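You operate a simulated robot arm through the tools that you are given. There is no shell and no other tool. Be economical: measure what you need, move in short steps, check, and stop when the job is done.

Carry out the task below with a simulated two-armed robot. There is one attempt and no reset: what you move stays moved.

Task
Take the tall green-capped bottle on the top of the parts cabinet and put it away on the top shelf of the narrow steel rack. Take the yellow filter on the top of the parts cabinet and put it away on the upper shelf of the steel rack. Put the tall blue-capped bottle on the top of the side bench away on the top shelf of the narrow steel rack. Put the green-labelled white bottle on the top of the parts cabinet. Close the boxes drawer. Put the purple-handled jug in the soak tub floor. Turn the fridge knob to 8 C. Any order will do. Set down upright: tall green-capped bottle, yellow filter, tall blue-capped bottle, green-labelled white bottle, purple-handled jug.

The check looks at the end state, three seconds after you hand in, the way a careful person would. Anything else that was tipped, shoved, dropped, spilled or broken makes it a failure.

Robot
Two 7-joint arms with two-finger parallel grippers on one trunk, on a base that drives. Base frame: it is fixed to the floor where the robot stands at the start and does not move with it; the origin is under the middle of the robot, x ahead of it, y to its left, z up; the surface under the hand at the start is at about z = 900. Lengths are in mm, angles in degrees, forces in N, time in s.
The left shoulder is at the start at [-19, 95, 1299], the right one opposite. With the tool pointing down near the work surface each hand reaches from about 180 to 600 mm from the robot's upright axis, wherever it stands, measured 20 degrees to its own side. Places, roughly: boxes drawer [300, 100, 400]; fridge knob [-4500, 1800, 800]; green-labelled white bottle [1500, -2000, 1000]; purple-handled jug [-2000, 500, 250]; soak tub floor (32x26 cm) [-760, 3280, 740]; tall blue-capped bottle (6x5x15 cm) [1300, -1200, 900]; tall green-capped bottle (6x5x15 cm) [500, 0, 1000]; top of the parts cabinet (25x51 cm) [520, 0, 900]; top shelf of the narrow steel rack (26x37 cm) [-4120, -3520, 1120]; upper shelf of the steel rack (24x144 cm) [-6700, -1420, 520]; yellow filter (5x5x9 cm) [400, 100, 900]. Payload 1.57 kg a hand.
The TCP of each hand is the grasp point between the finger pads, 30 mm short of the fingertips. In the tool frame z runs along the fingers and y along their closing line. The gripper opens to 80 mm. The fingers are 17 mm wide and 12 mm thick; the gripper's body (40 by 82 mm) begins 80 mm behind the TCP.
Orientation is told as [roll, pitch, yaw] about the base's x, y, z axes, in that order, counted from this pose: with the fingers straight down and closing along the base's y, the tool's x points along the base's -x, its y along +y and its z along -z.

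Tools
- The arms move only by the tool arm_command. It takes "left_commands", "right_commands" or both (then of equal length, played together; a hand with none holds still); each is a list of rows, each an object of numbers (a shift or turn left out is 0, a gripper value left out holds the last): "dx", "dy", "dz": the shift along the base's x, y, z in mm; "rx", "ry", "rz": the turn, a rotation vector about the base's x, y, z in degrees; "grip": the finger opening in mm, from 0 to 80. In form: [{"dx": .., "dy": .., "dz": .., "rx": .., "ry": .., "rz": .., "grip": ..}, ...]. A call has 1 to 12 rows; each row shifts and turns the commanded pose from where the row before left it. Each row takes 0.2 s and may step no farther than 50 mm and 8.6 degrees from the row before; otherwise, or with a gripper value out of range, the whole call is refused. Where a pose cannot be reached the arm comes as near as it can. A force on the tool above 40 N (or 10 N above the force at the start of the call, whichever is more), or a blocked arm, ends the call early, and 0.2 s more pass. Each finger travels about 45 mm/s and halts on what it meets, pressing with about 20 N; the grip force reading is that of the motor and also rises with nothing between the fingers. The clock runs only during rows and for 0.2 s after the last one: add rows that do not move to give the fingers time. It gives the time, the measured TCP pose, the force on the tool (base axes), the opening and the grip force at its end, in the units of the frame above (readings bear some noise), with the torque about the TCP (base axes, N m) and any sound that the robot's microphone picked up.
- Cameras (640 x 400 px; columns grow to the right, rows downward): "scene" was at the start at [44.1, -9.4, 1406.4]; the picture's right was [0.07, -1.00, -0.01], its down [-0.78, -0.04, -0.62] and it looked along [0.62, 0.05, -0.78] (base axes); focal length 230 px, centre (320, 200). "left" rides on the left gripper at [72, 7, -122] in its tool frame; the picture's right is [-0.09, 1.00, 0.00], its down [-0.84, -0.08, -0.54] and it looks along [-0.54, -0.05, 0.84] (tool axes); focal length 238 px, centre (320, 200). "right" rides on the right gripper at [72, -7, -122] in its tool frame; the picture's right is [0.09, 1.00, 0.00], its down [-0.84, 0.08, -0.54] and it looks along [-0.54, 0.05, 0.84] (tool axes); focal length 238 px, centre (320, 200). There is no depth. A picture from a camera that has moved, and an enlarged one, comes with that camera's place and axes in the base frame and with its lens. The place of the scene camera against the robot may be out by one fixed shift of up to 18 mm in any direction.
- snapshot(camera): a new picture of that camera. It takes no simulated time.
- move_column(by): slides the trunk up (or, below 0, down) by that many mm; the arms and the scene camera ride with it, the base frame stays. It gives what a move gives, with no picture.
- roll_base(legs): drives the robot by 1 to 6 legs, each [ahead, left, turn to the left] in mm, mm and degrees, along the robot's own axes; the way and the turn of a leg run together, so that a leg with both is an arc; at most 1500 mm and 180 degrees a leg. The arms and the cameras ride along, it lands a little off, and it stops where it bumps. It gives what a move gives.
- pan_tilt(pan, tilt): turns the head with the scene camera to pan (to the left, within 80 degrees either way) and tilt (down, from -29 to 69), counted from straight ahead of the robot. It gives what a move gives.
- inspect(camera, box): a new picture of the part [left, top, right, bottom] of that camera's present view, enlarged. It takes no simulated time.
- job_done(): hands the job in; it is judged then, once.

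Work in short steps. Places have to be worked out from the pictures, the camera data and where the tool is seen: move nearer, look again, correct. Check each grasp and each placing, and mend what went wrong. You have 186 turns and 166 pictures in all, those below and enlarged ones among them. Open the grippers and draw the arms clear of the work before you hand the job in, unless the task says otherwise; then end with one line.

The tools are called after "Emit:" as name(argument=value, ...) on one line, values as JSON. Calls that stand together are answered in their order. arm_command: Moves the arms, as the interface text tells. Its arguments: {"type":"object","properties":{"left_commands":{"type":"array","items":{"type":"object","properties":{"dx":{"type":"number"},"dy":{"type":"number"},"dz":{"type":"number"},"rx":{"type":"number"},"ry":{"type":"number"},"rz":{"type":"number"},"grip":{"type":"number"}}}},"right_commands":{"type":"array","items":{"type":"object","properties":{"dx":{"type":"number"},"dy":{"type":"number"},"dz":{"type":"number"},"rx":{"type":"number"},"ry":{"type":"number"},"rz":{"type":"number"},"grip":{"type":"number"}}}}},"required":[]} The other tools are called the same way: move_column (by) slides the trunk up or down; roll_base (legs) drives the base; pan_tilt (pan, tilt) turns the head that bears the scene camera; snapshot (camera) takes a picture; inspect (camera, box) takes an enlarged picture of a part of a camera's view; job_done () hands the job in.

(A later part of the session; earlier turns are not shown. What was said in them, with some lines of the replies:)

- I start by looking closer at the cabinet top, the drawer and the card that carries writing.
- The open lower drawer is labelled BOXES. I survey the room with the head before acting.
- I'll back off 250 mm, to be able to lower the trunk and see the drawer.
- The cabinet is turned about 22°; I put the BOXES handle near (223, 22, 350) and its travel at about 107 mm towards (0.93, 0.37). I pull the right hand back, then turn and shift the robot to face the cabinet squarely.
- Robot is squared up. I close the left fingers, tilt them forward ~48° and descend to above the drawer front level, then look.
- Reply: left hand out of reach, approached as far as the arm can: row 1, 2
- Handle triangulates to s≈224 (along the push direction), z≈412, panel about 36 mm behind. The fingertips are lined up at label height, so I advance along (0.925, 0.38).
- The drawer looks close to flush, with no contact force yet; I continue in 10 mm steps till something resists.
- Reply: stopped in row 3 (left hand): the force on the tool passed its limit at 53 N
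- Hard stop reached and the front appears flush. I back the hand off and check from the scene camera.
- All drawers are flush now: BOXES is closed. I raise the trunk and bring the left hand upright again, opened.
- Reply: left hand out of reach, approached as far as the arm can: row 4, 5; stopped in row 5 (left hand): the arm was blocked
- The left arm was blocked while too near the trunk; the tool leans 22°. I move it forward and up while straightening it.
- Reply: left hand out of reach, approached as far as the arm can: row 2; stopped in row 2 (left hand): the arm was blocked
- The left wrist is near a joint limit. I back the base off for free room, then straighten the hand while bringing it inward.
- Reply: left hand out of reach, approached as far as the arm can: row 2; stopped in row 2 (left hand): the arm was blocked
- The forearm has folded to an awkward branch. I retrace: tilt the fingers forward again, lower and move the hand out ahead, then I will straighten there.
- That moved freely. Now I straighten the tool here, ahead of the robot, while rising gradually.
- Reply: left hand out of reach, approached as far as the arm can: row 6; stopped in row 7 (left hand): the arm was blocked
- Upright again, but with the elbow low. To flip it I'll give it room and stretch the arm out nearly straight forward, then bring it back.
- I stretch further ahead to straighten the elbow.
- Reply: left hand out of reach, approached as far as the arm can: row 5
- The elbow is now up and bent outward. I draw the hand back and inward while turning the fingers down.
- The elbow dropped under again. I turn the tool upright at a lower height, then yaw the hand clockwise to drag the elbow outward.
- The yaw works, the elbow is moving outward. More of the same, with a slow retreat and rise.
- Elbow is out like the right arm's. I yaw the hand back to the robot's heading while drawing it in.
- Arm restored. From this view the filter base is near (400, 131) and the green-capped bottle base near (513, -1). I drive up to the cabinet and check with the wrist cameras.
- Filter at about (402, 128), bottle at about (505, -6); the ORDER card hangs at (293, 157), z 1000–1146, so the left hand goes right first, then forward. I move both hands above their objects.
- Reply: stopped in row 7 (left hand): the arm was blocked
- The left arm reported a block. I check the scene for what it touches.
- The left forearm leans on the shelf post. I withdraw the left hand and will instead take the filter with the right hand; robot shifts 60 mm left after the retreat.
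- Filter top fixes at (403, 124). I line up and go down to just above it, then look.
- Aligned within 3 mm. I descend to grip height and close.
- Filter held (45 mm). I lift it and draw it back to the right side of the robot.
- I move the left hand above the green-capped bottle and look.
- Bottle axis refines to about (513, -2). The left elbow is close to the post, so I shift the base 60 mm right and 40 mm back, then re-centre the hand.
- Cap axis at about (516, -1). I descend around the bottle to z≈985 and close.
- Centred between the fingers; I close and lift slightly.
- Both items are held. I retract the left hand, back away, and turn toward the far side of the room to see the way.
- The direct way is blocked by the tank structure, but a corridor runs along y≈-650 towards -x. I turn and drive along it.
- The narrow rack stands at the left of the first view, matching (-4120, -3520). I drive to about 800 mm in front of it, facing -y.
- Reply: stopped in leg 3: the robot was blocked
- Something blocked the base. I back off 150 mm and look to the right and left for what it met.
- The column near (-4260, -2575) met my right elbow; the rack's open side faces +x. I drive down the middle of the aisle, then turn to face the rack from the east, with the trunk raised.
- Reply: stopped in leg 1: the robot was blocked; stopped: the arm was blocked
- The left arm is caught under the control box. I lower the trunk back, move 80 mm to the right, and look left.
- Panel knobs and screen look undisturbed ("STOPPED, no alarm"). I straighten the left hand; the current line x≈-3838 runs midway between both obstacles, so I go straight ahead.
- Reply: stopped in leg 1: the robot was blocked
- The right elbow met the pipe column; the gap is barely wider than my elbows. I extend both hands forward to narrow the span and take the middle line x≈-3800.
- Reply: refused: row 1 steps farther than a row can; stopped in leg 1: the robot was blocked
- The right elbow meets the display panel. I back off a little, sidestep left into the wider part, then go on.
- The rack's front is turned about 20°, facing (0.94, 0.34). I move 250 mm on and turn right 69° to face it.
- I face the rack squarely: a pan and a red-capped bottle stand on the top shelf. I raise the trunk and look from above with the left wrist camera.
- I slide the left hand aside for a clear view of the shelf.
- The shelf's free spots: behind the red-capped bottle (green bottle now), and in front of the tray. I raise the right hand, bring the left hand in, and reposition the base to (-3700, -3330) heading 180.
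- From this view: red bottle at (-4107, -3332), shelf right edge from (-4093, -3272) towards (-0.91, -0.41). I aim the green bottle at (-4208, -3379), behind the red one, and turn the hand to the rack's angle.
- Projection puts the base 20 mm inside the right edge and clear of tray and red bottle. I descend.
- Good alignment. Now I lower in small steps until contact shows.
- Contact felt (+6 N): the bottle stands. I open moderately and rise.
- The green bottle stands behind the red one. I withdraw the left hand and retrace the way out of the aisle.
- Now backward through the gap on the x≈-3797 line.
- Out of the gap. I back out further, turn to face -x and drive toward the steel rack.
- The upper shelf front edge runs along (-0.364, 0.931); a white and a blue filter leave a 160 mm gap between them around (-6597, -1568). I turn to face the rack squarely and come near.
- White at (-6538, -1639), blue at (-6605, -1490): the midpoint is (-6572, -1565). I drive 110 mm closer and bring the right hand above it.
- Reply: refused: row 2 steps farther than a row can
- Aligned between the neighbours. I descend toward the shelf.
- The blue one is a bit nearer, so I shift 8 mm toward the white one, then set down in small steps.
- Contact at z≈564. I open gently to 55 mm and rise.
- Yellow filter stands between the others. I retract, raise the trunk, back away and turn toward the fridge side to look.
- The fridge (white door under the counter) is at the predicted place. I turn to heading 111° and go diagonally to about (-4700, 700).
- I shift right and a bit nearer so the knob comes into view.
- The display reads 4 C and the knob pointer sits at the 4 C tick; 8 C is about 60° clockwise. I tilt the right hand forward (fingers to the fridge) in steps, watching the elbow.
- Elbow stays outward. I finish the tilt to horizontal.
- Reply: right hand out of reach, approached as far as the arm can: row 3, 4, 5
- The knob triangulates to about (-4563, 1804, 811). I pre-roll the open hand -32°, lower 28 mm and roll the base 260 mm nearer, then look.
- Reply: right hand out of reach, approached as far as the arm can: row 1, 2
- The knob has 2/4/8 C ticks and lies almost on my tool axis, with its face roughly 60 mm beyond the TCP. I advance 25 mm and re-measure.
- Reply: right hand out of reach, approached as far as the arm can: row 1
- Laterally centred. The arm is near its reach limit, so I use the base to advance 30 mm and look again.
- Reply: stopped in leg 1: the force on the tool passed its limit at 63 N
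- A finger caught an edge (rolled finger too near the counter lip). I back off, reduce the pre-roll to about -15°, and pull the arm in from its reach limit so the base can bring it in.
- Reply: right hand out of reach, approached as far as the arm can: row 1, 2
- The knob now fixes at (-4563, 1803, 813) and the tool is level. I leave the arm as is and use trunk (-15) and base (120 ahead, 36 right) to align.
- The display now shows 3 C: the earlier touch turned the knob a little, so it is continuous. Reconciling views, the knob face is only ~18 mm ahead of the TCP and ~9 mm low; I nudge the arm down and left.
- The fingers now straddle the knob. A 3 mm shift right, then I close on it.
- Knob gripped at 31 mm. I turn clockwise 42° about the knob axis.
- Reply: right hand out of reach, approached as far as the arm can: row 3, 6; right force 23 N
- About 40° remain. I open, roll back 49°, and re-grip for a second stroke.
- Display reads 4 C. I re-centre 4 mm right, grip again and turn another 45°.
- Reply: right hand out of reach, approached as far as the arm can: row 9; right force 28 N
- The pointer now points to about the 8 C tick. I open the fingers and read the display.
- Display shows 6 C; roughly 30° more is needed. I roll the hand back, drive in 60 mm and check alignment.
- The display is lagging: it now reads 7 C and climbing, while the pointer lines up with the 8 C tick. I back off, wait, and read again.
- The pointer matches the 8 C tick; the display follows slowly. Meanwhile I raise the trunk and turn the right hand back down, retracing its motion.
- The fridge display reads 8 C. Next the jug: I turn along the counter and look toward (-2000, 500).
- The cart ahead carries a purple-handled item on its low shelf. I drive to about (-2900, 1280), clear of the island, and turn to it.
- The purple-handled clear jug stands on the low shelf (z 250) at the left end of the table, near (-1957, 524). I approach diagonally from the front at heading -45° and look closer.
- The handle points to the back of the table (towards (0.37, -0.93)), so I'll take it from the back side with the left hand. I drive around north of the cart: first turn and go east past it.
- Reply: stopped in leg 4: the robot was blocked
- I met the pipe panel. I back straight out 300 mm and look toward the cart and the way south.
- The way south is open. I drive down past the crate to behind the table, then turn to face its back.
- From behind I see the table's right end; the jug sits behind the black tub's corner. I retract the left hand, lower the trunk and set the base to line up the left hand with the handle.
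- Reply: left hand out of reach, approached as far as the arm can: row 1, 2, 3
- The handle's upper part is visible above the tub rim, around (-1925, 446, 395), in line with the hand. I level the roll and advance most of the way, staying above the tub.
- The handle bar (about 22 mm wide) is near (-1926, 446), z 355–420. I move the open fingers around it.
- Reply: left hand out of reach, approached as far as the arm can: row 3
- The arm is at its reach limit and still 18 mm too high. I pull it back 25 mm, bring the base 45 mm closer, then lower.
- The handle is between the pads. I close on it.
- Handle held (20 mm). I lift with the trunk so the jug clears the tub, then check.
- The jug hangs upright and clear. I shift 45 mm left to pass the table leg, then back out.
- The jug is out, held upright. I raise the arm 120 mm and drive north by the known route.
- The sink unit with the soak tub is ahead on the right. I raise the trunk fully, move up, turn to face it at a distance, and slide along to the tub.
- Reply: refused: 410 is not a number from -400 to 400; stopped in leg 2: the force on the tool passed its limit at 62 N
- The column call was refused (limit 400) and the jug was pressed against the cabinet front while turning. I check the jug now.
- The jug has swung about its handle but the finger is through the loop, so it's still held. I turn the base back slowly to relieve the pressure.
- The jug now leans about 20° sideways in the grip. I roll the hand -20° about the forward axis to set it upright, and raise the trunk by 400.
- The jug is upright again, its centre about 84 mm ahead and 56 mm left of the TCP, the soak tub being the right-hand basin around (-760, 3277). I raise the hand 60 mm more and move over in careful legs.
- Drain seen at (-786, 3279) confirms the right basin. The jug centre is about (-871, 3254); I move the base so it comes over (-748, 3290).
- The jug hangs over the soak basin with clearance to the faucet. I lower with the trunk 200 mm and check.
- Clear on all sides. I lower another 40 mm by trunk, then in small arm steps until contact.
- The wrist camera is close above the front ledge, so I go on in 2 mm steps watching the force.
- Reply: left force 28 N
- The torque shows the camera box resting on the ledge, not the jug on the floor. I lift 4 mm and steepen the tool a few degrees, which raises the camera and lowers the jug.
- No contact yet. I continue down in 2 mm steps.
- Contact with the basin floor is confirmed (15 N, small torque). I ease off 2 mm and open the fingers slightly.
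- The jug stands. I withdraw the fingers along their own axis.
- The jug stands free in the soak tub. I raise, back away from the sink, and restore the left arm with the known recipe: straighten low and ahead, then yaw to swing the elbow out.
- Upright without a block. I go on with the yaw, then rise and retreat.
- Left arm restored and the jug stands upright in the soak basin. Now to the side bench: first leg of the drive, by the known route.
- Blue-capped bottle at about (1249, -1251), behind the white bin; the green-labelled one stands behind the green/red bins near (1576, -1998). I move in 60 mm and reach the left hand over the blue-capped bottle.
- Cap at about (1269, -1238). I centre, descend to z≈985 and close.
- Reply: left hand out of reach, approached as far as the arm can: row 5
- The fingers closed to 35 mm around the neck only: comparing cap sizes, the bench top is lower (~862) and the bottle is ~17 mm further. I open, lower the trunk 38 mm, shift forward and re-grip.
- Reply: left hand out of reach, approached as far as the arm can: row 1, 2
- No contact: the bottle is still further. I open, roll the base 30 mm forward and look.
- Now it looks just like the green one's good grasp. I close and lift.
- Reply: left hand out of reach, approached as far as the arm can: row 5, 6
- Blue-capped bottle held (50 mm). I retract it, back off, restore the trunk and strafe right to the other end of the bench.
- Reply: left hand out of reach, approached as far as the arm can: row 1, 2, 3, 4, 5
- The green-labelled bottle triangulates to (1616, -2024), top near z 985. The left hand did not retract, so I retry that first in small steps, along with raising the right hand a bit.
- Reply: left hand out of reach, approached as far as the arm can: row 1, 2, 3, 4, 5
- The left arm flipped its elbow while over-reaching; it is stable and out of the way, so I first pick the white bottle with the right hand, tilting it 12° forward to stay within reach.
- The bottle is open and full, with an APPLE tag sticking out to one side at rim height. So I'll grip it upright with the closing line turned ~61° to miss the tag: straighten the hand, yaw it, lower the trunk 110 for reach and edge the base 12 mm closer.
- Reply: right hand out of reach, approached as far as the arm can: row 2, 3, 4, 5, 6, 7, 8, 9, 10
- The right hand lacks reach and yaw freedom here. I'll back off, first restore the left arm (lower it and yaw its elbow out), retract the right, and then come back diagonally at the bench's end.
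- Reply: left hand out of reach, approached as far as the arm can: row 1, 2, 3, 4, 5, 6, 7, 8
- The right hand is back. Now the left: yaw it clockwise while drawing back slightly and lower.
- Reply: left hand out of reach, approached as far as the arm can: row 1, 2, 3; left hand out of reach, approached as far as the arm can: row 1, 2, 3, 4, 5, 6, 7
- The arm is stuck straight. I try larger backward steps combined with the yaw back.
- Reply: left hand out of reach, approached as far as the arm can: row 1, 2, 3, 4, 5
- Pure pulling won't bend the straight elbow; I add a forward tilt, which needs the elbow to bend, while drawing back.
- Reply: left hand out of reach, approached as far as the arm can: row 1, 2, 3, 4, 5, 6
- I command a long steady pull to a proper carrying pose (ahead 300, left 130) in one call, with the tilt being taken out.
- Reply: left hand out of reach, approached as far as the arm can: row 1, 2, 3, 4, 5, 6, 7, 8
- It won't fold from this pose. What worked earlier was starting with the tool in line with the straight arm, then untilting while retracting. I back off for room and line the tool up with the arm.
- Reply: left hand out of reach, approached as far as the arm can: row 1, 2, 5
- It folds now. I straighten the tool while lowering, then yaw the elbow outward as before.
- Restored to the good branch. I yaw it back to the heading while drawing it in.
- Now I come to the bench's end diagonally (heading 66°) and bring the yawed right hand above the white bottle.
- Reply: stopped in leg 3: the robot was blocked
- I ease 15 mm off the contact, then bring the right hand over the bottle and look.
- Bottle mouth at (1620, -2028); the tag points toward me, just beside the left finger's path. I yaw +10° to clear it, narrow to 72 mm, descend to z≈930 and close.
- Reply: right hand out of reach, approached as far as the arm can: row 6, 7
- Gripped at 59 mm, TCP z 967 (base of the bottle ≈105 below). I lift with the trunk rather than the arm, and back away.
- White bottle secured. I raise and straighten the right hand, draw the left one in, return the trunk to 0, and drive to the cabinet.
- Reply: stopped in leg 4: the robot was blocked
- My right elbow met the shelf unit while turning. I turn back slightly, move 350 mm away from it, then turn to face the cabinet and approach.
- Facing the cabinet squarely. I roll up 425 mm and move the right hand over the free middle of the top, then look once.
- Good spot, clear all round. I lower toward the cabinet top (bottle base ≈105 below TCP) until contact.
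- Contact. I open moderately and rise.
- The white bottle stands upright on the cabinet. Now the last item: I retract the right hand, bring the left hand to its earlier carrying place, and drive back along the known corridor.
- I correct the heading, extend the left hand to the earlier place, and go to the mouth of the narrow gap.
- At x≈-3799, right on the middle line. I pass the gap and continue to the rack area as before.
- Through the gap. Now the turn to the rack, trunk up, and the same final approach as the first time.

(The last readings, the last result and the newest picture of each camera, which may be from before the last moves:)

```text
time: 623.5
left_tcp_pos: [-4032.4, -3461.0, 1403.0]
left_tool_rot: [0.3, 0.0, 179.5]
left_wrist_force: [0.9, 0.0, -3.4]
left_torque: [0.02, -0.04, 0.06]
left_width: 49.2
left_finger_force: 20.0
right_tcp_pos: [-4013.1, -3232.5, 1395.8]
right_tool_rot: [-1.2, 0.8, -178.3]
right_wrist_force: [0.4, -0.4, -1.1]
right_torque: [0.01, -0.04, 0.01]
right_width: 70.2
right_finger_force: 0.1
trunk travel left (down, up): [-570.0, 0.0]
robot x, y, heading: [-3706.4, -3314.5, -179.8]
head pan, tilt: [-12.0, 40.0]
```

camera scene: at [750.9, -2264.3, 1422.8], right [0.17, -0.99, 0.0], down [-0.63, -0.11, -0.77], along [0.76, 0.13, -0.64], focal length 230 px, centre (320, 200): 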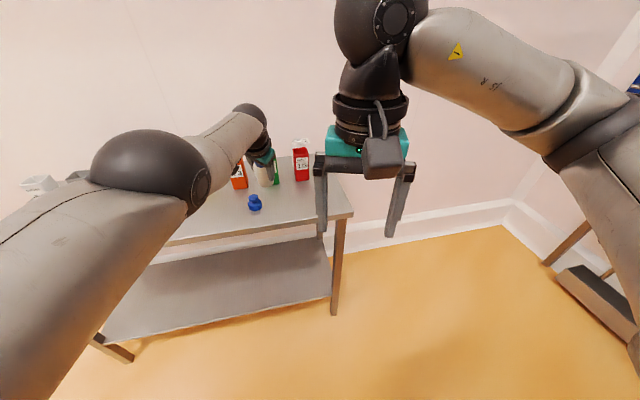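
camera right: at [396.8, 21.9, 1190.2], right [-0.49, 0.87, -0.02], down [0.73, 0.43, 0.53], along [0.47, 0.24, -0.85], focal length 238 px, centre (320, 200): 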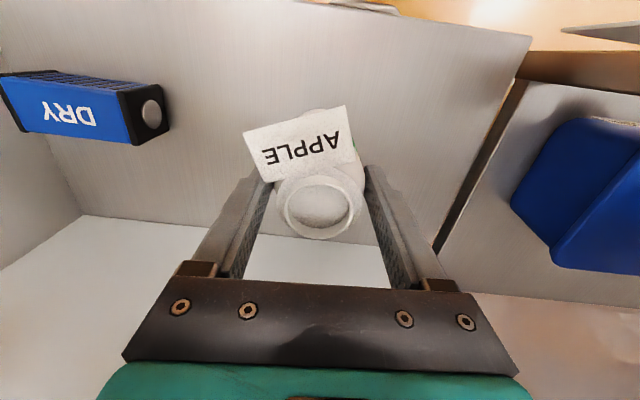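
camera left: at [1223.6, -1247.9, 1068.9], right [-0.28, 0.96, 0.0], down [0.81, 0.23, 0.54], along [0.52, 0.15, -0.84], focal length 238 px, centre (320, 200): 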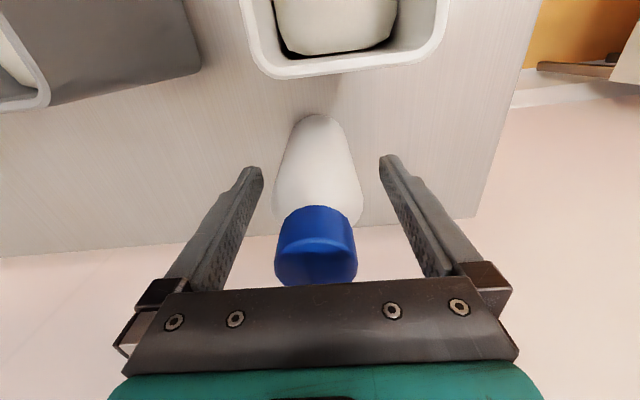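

I move the left hand to the candidate spot (-4072, -3401), in front of the tray and left of the red bottle, aligned with the rack, and check with one picture.

Emit:
arm_command(left_commands=[{"dx": -13, "dy": 20, "rz": 8.2}, {"dx": -13, "dy": 20, "rz": 8.2}, {"dx": -14, "dy": 20, "rz": 8.2}, {}])

Emit:
pan_tilt(pan=0, tilt=45)

Emit:
snapshot(camera="left")

```text
time: 624.5
left_tcp_pos: [-4071.7, -3401.9, 1402.2]
left_tool_rot: [0.3, 0.0, -155.9]
left_wrist_force: [0.2, -0.4, -1.9]
left_torque: [0.04, -0.03, 0.04]
left_width: 49.3
left_finger_force: 20.1
right_tcp_pos: [-4013.5, -3234.8, 1396.3]
right_tool_rot: [-1.3, 0.8, -178.3]
right_wrist_force: [0.2, -0.1, 0.3]
right_torque: [0.02, 0.0, 0.01]
right_width: 70.0
right_finger_force: 0.0
trunk travel left (down, up): [-570.0, 0.0]
robot x, y, heading: [-3705.3, -3317.4, -180.0]
head pan, tilt: [-12.0, 40.0]
```

```text
time: 625.3
left_tcp_pos: [-4070.9, -3400.5, 1402.4]
left_tool_rot: [0.3, 0.1, -155.9]
left_wrist_force: [0.4, 0.2, -1.9]
left_torque: [-0.04, 0.01, -0.01]
left_width: 49.4
left_finger_force: 19.8
right_tcp_pos: [-4013.0, -3233.5, 1396.3]
right_tool_rot: [-1.3, 0.7, -178.3]
right_wrist_force: [-1.1, 0.5, -0.9]
right_torque: [0.03, 0.0, -0.02]
right_width: 69.9
right_finger_force: 0.1
trunk travel left (down, up): [-570.0, 0.0]
robot x, y, heading: [-3709.0, -3314.3, -179.7]
head pan, tilt: [0.0, 45.0]
```

```text
1 pictures are left
camera left: at [-4002.1, -3376.6, 1524.1], right [0.32, -0.95, 0.01], down [-0.8, -0.27, 0.54], along [-0.51, -0.18, -0.84], focal length 238 px, centre (320, 200)
```

left: 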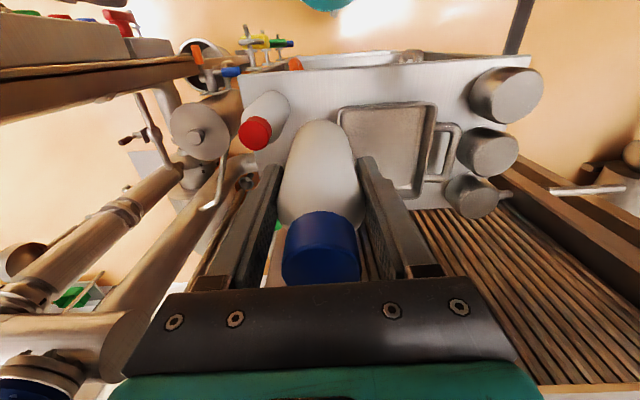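

Projection: at depth 38 mm from the front edge the bottle fits between the tray corner (+30 mm) and the red bottle (−45 mm). I shift 12 mm to the front and descend.

Emit:
arm_command(left_commands=[{"dx": 11, "dy": 5}, {"dz": -40}, {"dz": -40}, {"dz": -40}, {"dz": -40}, {"dz": -20}, {"dz": -6}, {}])

Emit:
arm_command(left_commands=[{"dz": -3}, {"dz": -2}, {"dz": -2}, {}])

```text
time: 627.1
left_tcp_pos: [-4060.2, -3395.1, 1217.1]
left_tool_rot: [0.4, 0.0, -155.9]
left_wrist_force: [0.0, 0.0, -1.9]
left_torque: [0.04, -0.04, 0.02]
left_width: 49.5
left_finger_force: 19.9
right_tcp_pos: [-4013.5, -3232.3, 1396.3]
right_tool_rot: [-1.3, 0.6, -178.3]
right_wrist_force: [-0.6, -0.2, 0.8]
right_torque: [0.0, -0.02, 0.05]
right_width: 69.8
right_finger_force: 0.1
trunk travel left (down, up): [-570.0, 0.0]
robot x, y, heading: [-3705.6, -3315.8, -179.4]
head pan, tilt: [0.0, 45.0]
```

```text
time: 628.1
left_tcp_pos: [-4059.7, -3396.2, 1208.8]
left_tool_rot: [0.3, 0.0, -155.9]
left_wrist_force: [-0.3, 0.0, -0.5]
left_torque: [-0.04, 0.09, -0.06]
left_width: 49.1
left_finger_force: 20.2
right_tcp_pos: [-4013.4, -3232.7, 1396.7]
right_tool_rot: [-1.3, 0.7, -178.3]
right_wrist_force: [0.7, 0.0, 0.3]
right_torque: [-0.02, -0.01, 0.0]
right_width: 70.0
right_finger_force: 0.0
trunk travel left (down, up): [-570.0, 0.0]
robot x, y, heading: [-3703.5, -3313.8, -179.7]
head pan, tilt: [0.0, 45.0]
```

Force is just beginning to unload; two more small steps.

Emit:
arm_command(left_commands=[{"dz": -1.5}, {"dz": -1.5}, {}])

```text
time: 628.9
left_tcp_pos: [-4059.7, -3395.0, 1208.3]
left_tool_rot: [0.1, 0.0, -156.0]
left_wrist_force: [1.6, -2.0, 18.7]
left_torque: [0.08, 0.17, 0.0]
left_width: 49.2
left_finger_force: 19.6
right_tcp_pos: [-4012.3, -3233.4, 1397.3]
right_tool_rot: [-1.4, 0.6, -178.3]
right_wrist_force: [-0.5, -0.6, -0.6]
right_torque: [0.0, 0.02, 0.01]
right_width: 70.0
right_finger_force: 0.0
trunk travel left (down, up): [-570.0, 0.0]
robot x, y, heading: [-3706.1, -3312.4, -180.0]
head pan, tilt: [0.0, 45.0]
```

Solid contact, little torque: it stands on the shelf. I ease up 1 mm, open only 3 mm a side, and rise straight up.

Emit:
arm_command(left_commands=[{"dz": 1}, {"grip": 53}, {"grip": 55.5}, {}, {"dz": 15}, {"dz": 30}, {"dz": 40}, {"dz": 45}, {"dz": 40}, {}])

Emit:
snapshot(camera="left")

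```text
time: 631.1
left_tcp_pos: [-4059.9, -3396.8, 1377.9]
left_tool_rot: [0.3, 0.1, -155.9]
left_wrist_force: [0.3, 0.2, -0.3]
left_torque: [0.02, 0.01, 0.0]
left_width: 55.4
left_finger_force: 0.1
right_tcp_pos: [-4012.1, -3233.4, 1395.3]
right_tool_rot: [-1.2, 0.7, -178.3]
right_wrist_force: [-0.4, 0.2, 0.7]
right_torque: [-0.02, 0.01, 0.0]
right_width: 70.0
right_finger_force: 0.0
trunk travel left (down, up): [-570.0, 0.0]
robot x, y, heading: [-3703.8, -3312.6, -179.8]
head pan, tilt: [0.0, 45.0]
```

```text
0 pictures are left
camera left: at [-3990.7, -3371.2, 1498.9], right [0.32, -0.95, 0.01], down [-0.8, -0.27, 0.54], along [-0.51, -0.18, -0.84], focal length 238 px, centre (320, 200)
```

left: 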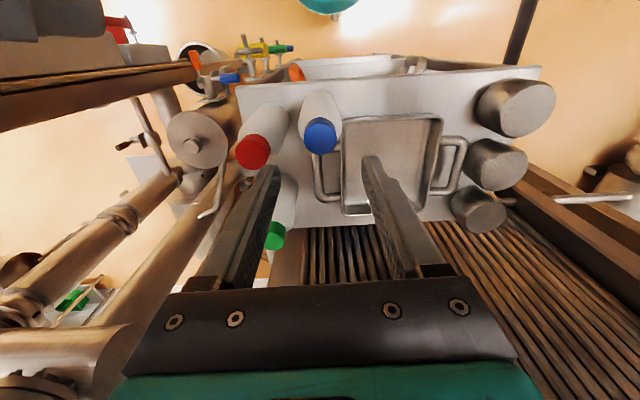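

The blue-capped bottle stands upright beside the red one, the green one behind. I withdraw the hand, open the grippers, and back the robot clear.

Emit:
arm_command(left_commands=[{"dx": 25, "dy": -15, "dz": 15, "rz": -8.2}, {"dx": 25, "dy": -20, "rz": -8.2}, {"dx": 20, "dy": -20, "rz": -8.2}, {}])

Emit:
roll_base(legs=[[-74, 0, 0], [0, 0, 20.7], [-100, -123, 0]])

Emit:
arm_command(left_commands=[{"grip": 80}, {}, {}], right_commands=[{"grip": 80}, {}, {}])

```text
time: 632.1
left_tcp_pos: [-3989.1, -3450.4, 1391.9]
left_tool_rot: [0.3, 0.0, 179.3]
left_wrist_force: [0.0, -0.1, -0.6]
left_torque: [-0.02, -0.01, 0.01]
left_width: 55.4
left_finger_force: 0.0
right_tcp_pos: [-4013.7, -3232.8, 1396.5]
right_tool_rot: [-1.2, 0.7, -178.3]
right_wrist_force: [-0.5, 0.1, -0.4]
right_torque: [0.0, -0.02, 0.01]
right_width: 69.9
right_finger_force: 0.0
trunk travel left (down, up): [-570.0, 0.0]
robot x, y, heading: [-3705.5, -3316.0, -179.8]
head pan, tilt: [0.0, 45.0]
```

```text
time: 635.2
left_tcp_pos: [-3802.3, -3391.6, 1392.1]
left_tool_rot: [0.4, 0.0, -160.0]
left_wrist_force: [-0.2, -0.6, 0.0]
left_torque: [-0.02, 0.01, -0.03]
left_width: 55.5
left_finger_force: 0.1
right_tcp_pos: [-3897.9, -3196.4, 1397.1]
right_tool_rot: [-1.2, 0.7, -157.7]
right_wrist_force: [0.4, 0.3, 0.1]
right_torque: [0.02, 0.02, 0.03]
right_width: 70.2
right_finger_force: 0.0
trunk travel left (down, up): [-570.0, 0.0]
robot x, y, heading: [-3581.8, -3166.3, -159.0]
head pan, tilt: [0.0, 45.0]
```

```text
time: 636.0
left_tcp_pos: [-3801.1, -3392.9, 1392.5]
left_tool_rot: [0.3, 0.1, -160.0]
left_wrist_force: [0.2, 0.5, 0.3]
left_torque: [-0.01, -0.03, 0.0]
left_width: 80.1
left_finger_force: 0.2
right_tcp_pos: [-3899.6, -3197.5, 1396.9]
right_tool_rot: [-1.4, 0.7, -157.7]
right_wrist_force: [0.2, 0.3, 0.0]
right_torque: [0.0, -0.03, 0.02]
right_width: 80.0
right_finger_force: 0.1
trunk travel left (down, up): [-570.0, 0.0]
robot x, y, heading: [-3585.1, -3166.9, -159.4]
head pan, tilt: [0.0, 45.0]
```

All seven parts are done, the grippers are open and the arms are clear, so I hand the job in.

Emit:
job_done()

```text
The job is handed in.
```

I carried out all seven parts and handed the job in; while driving and turning, the robot's arms or base bumped fixed equipment several times, and the last views of those spots that I had showed nothing moved.
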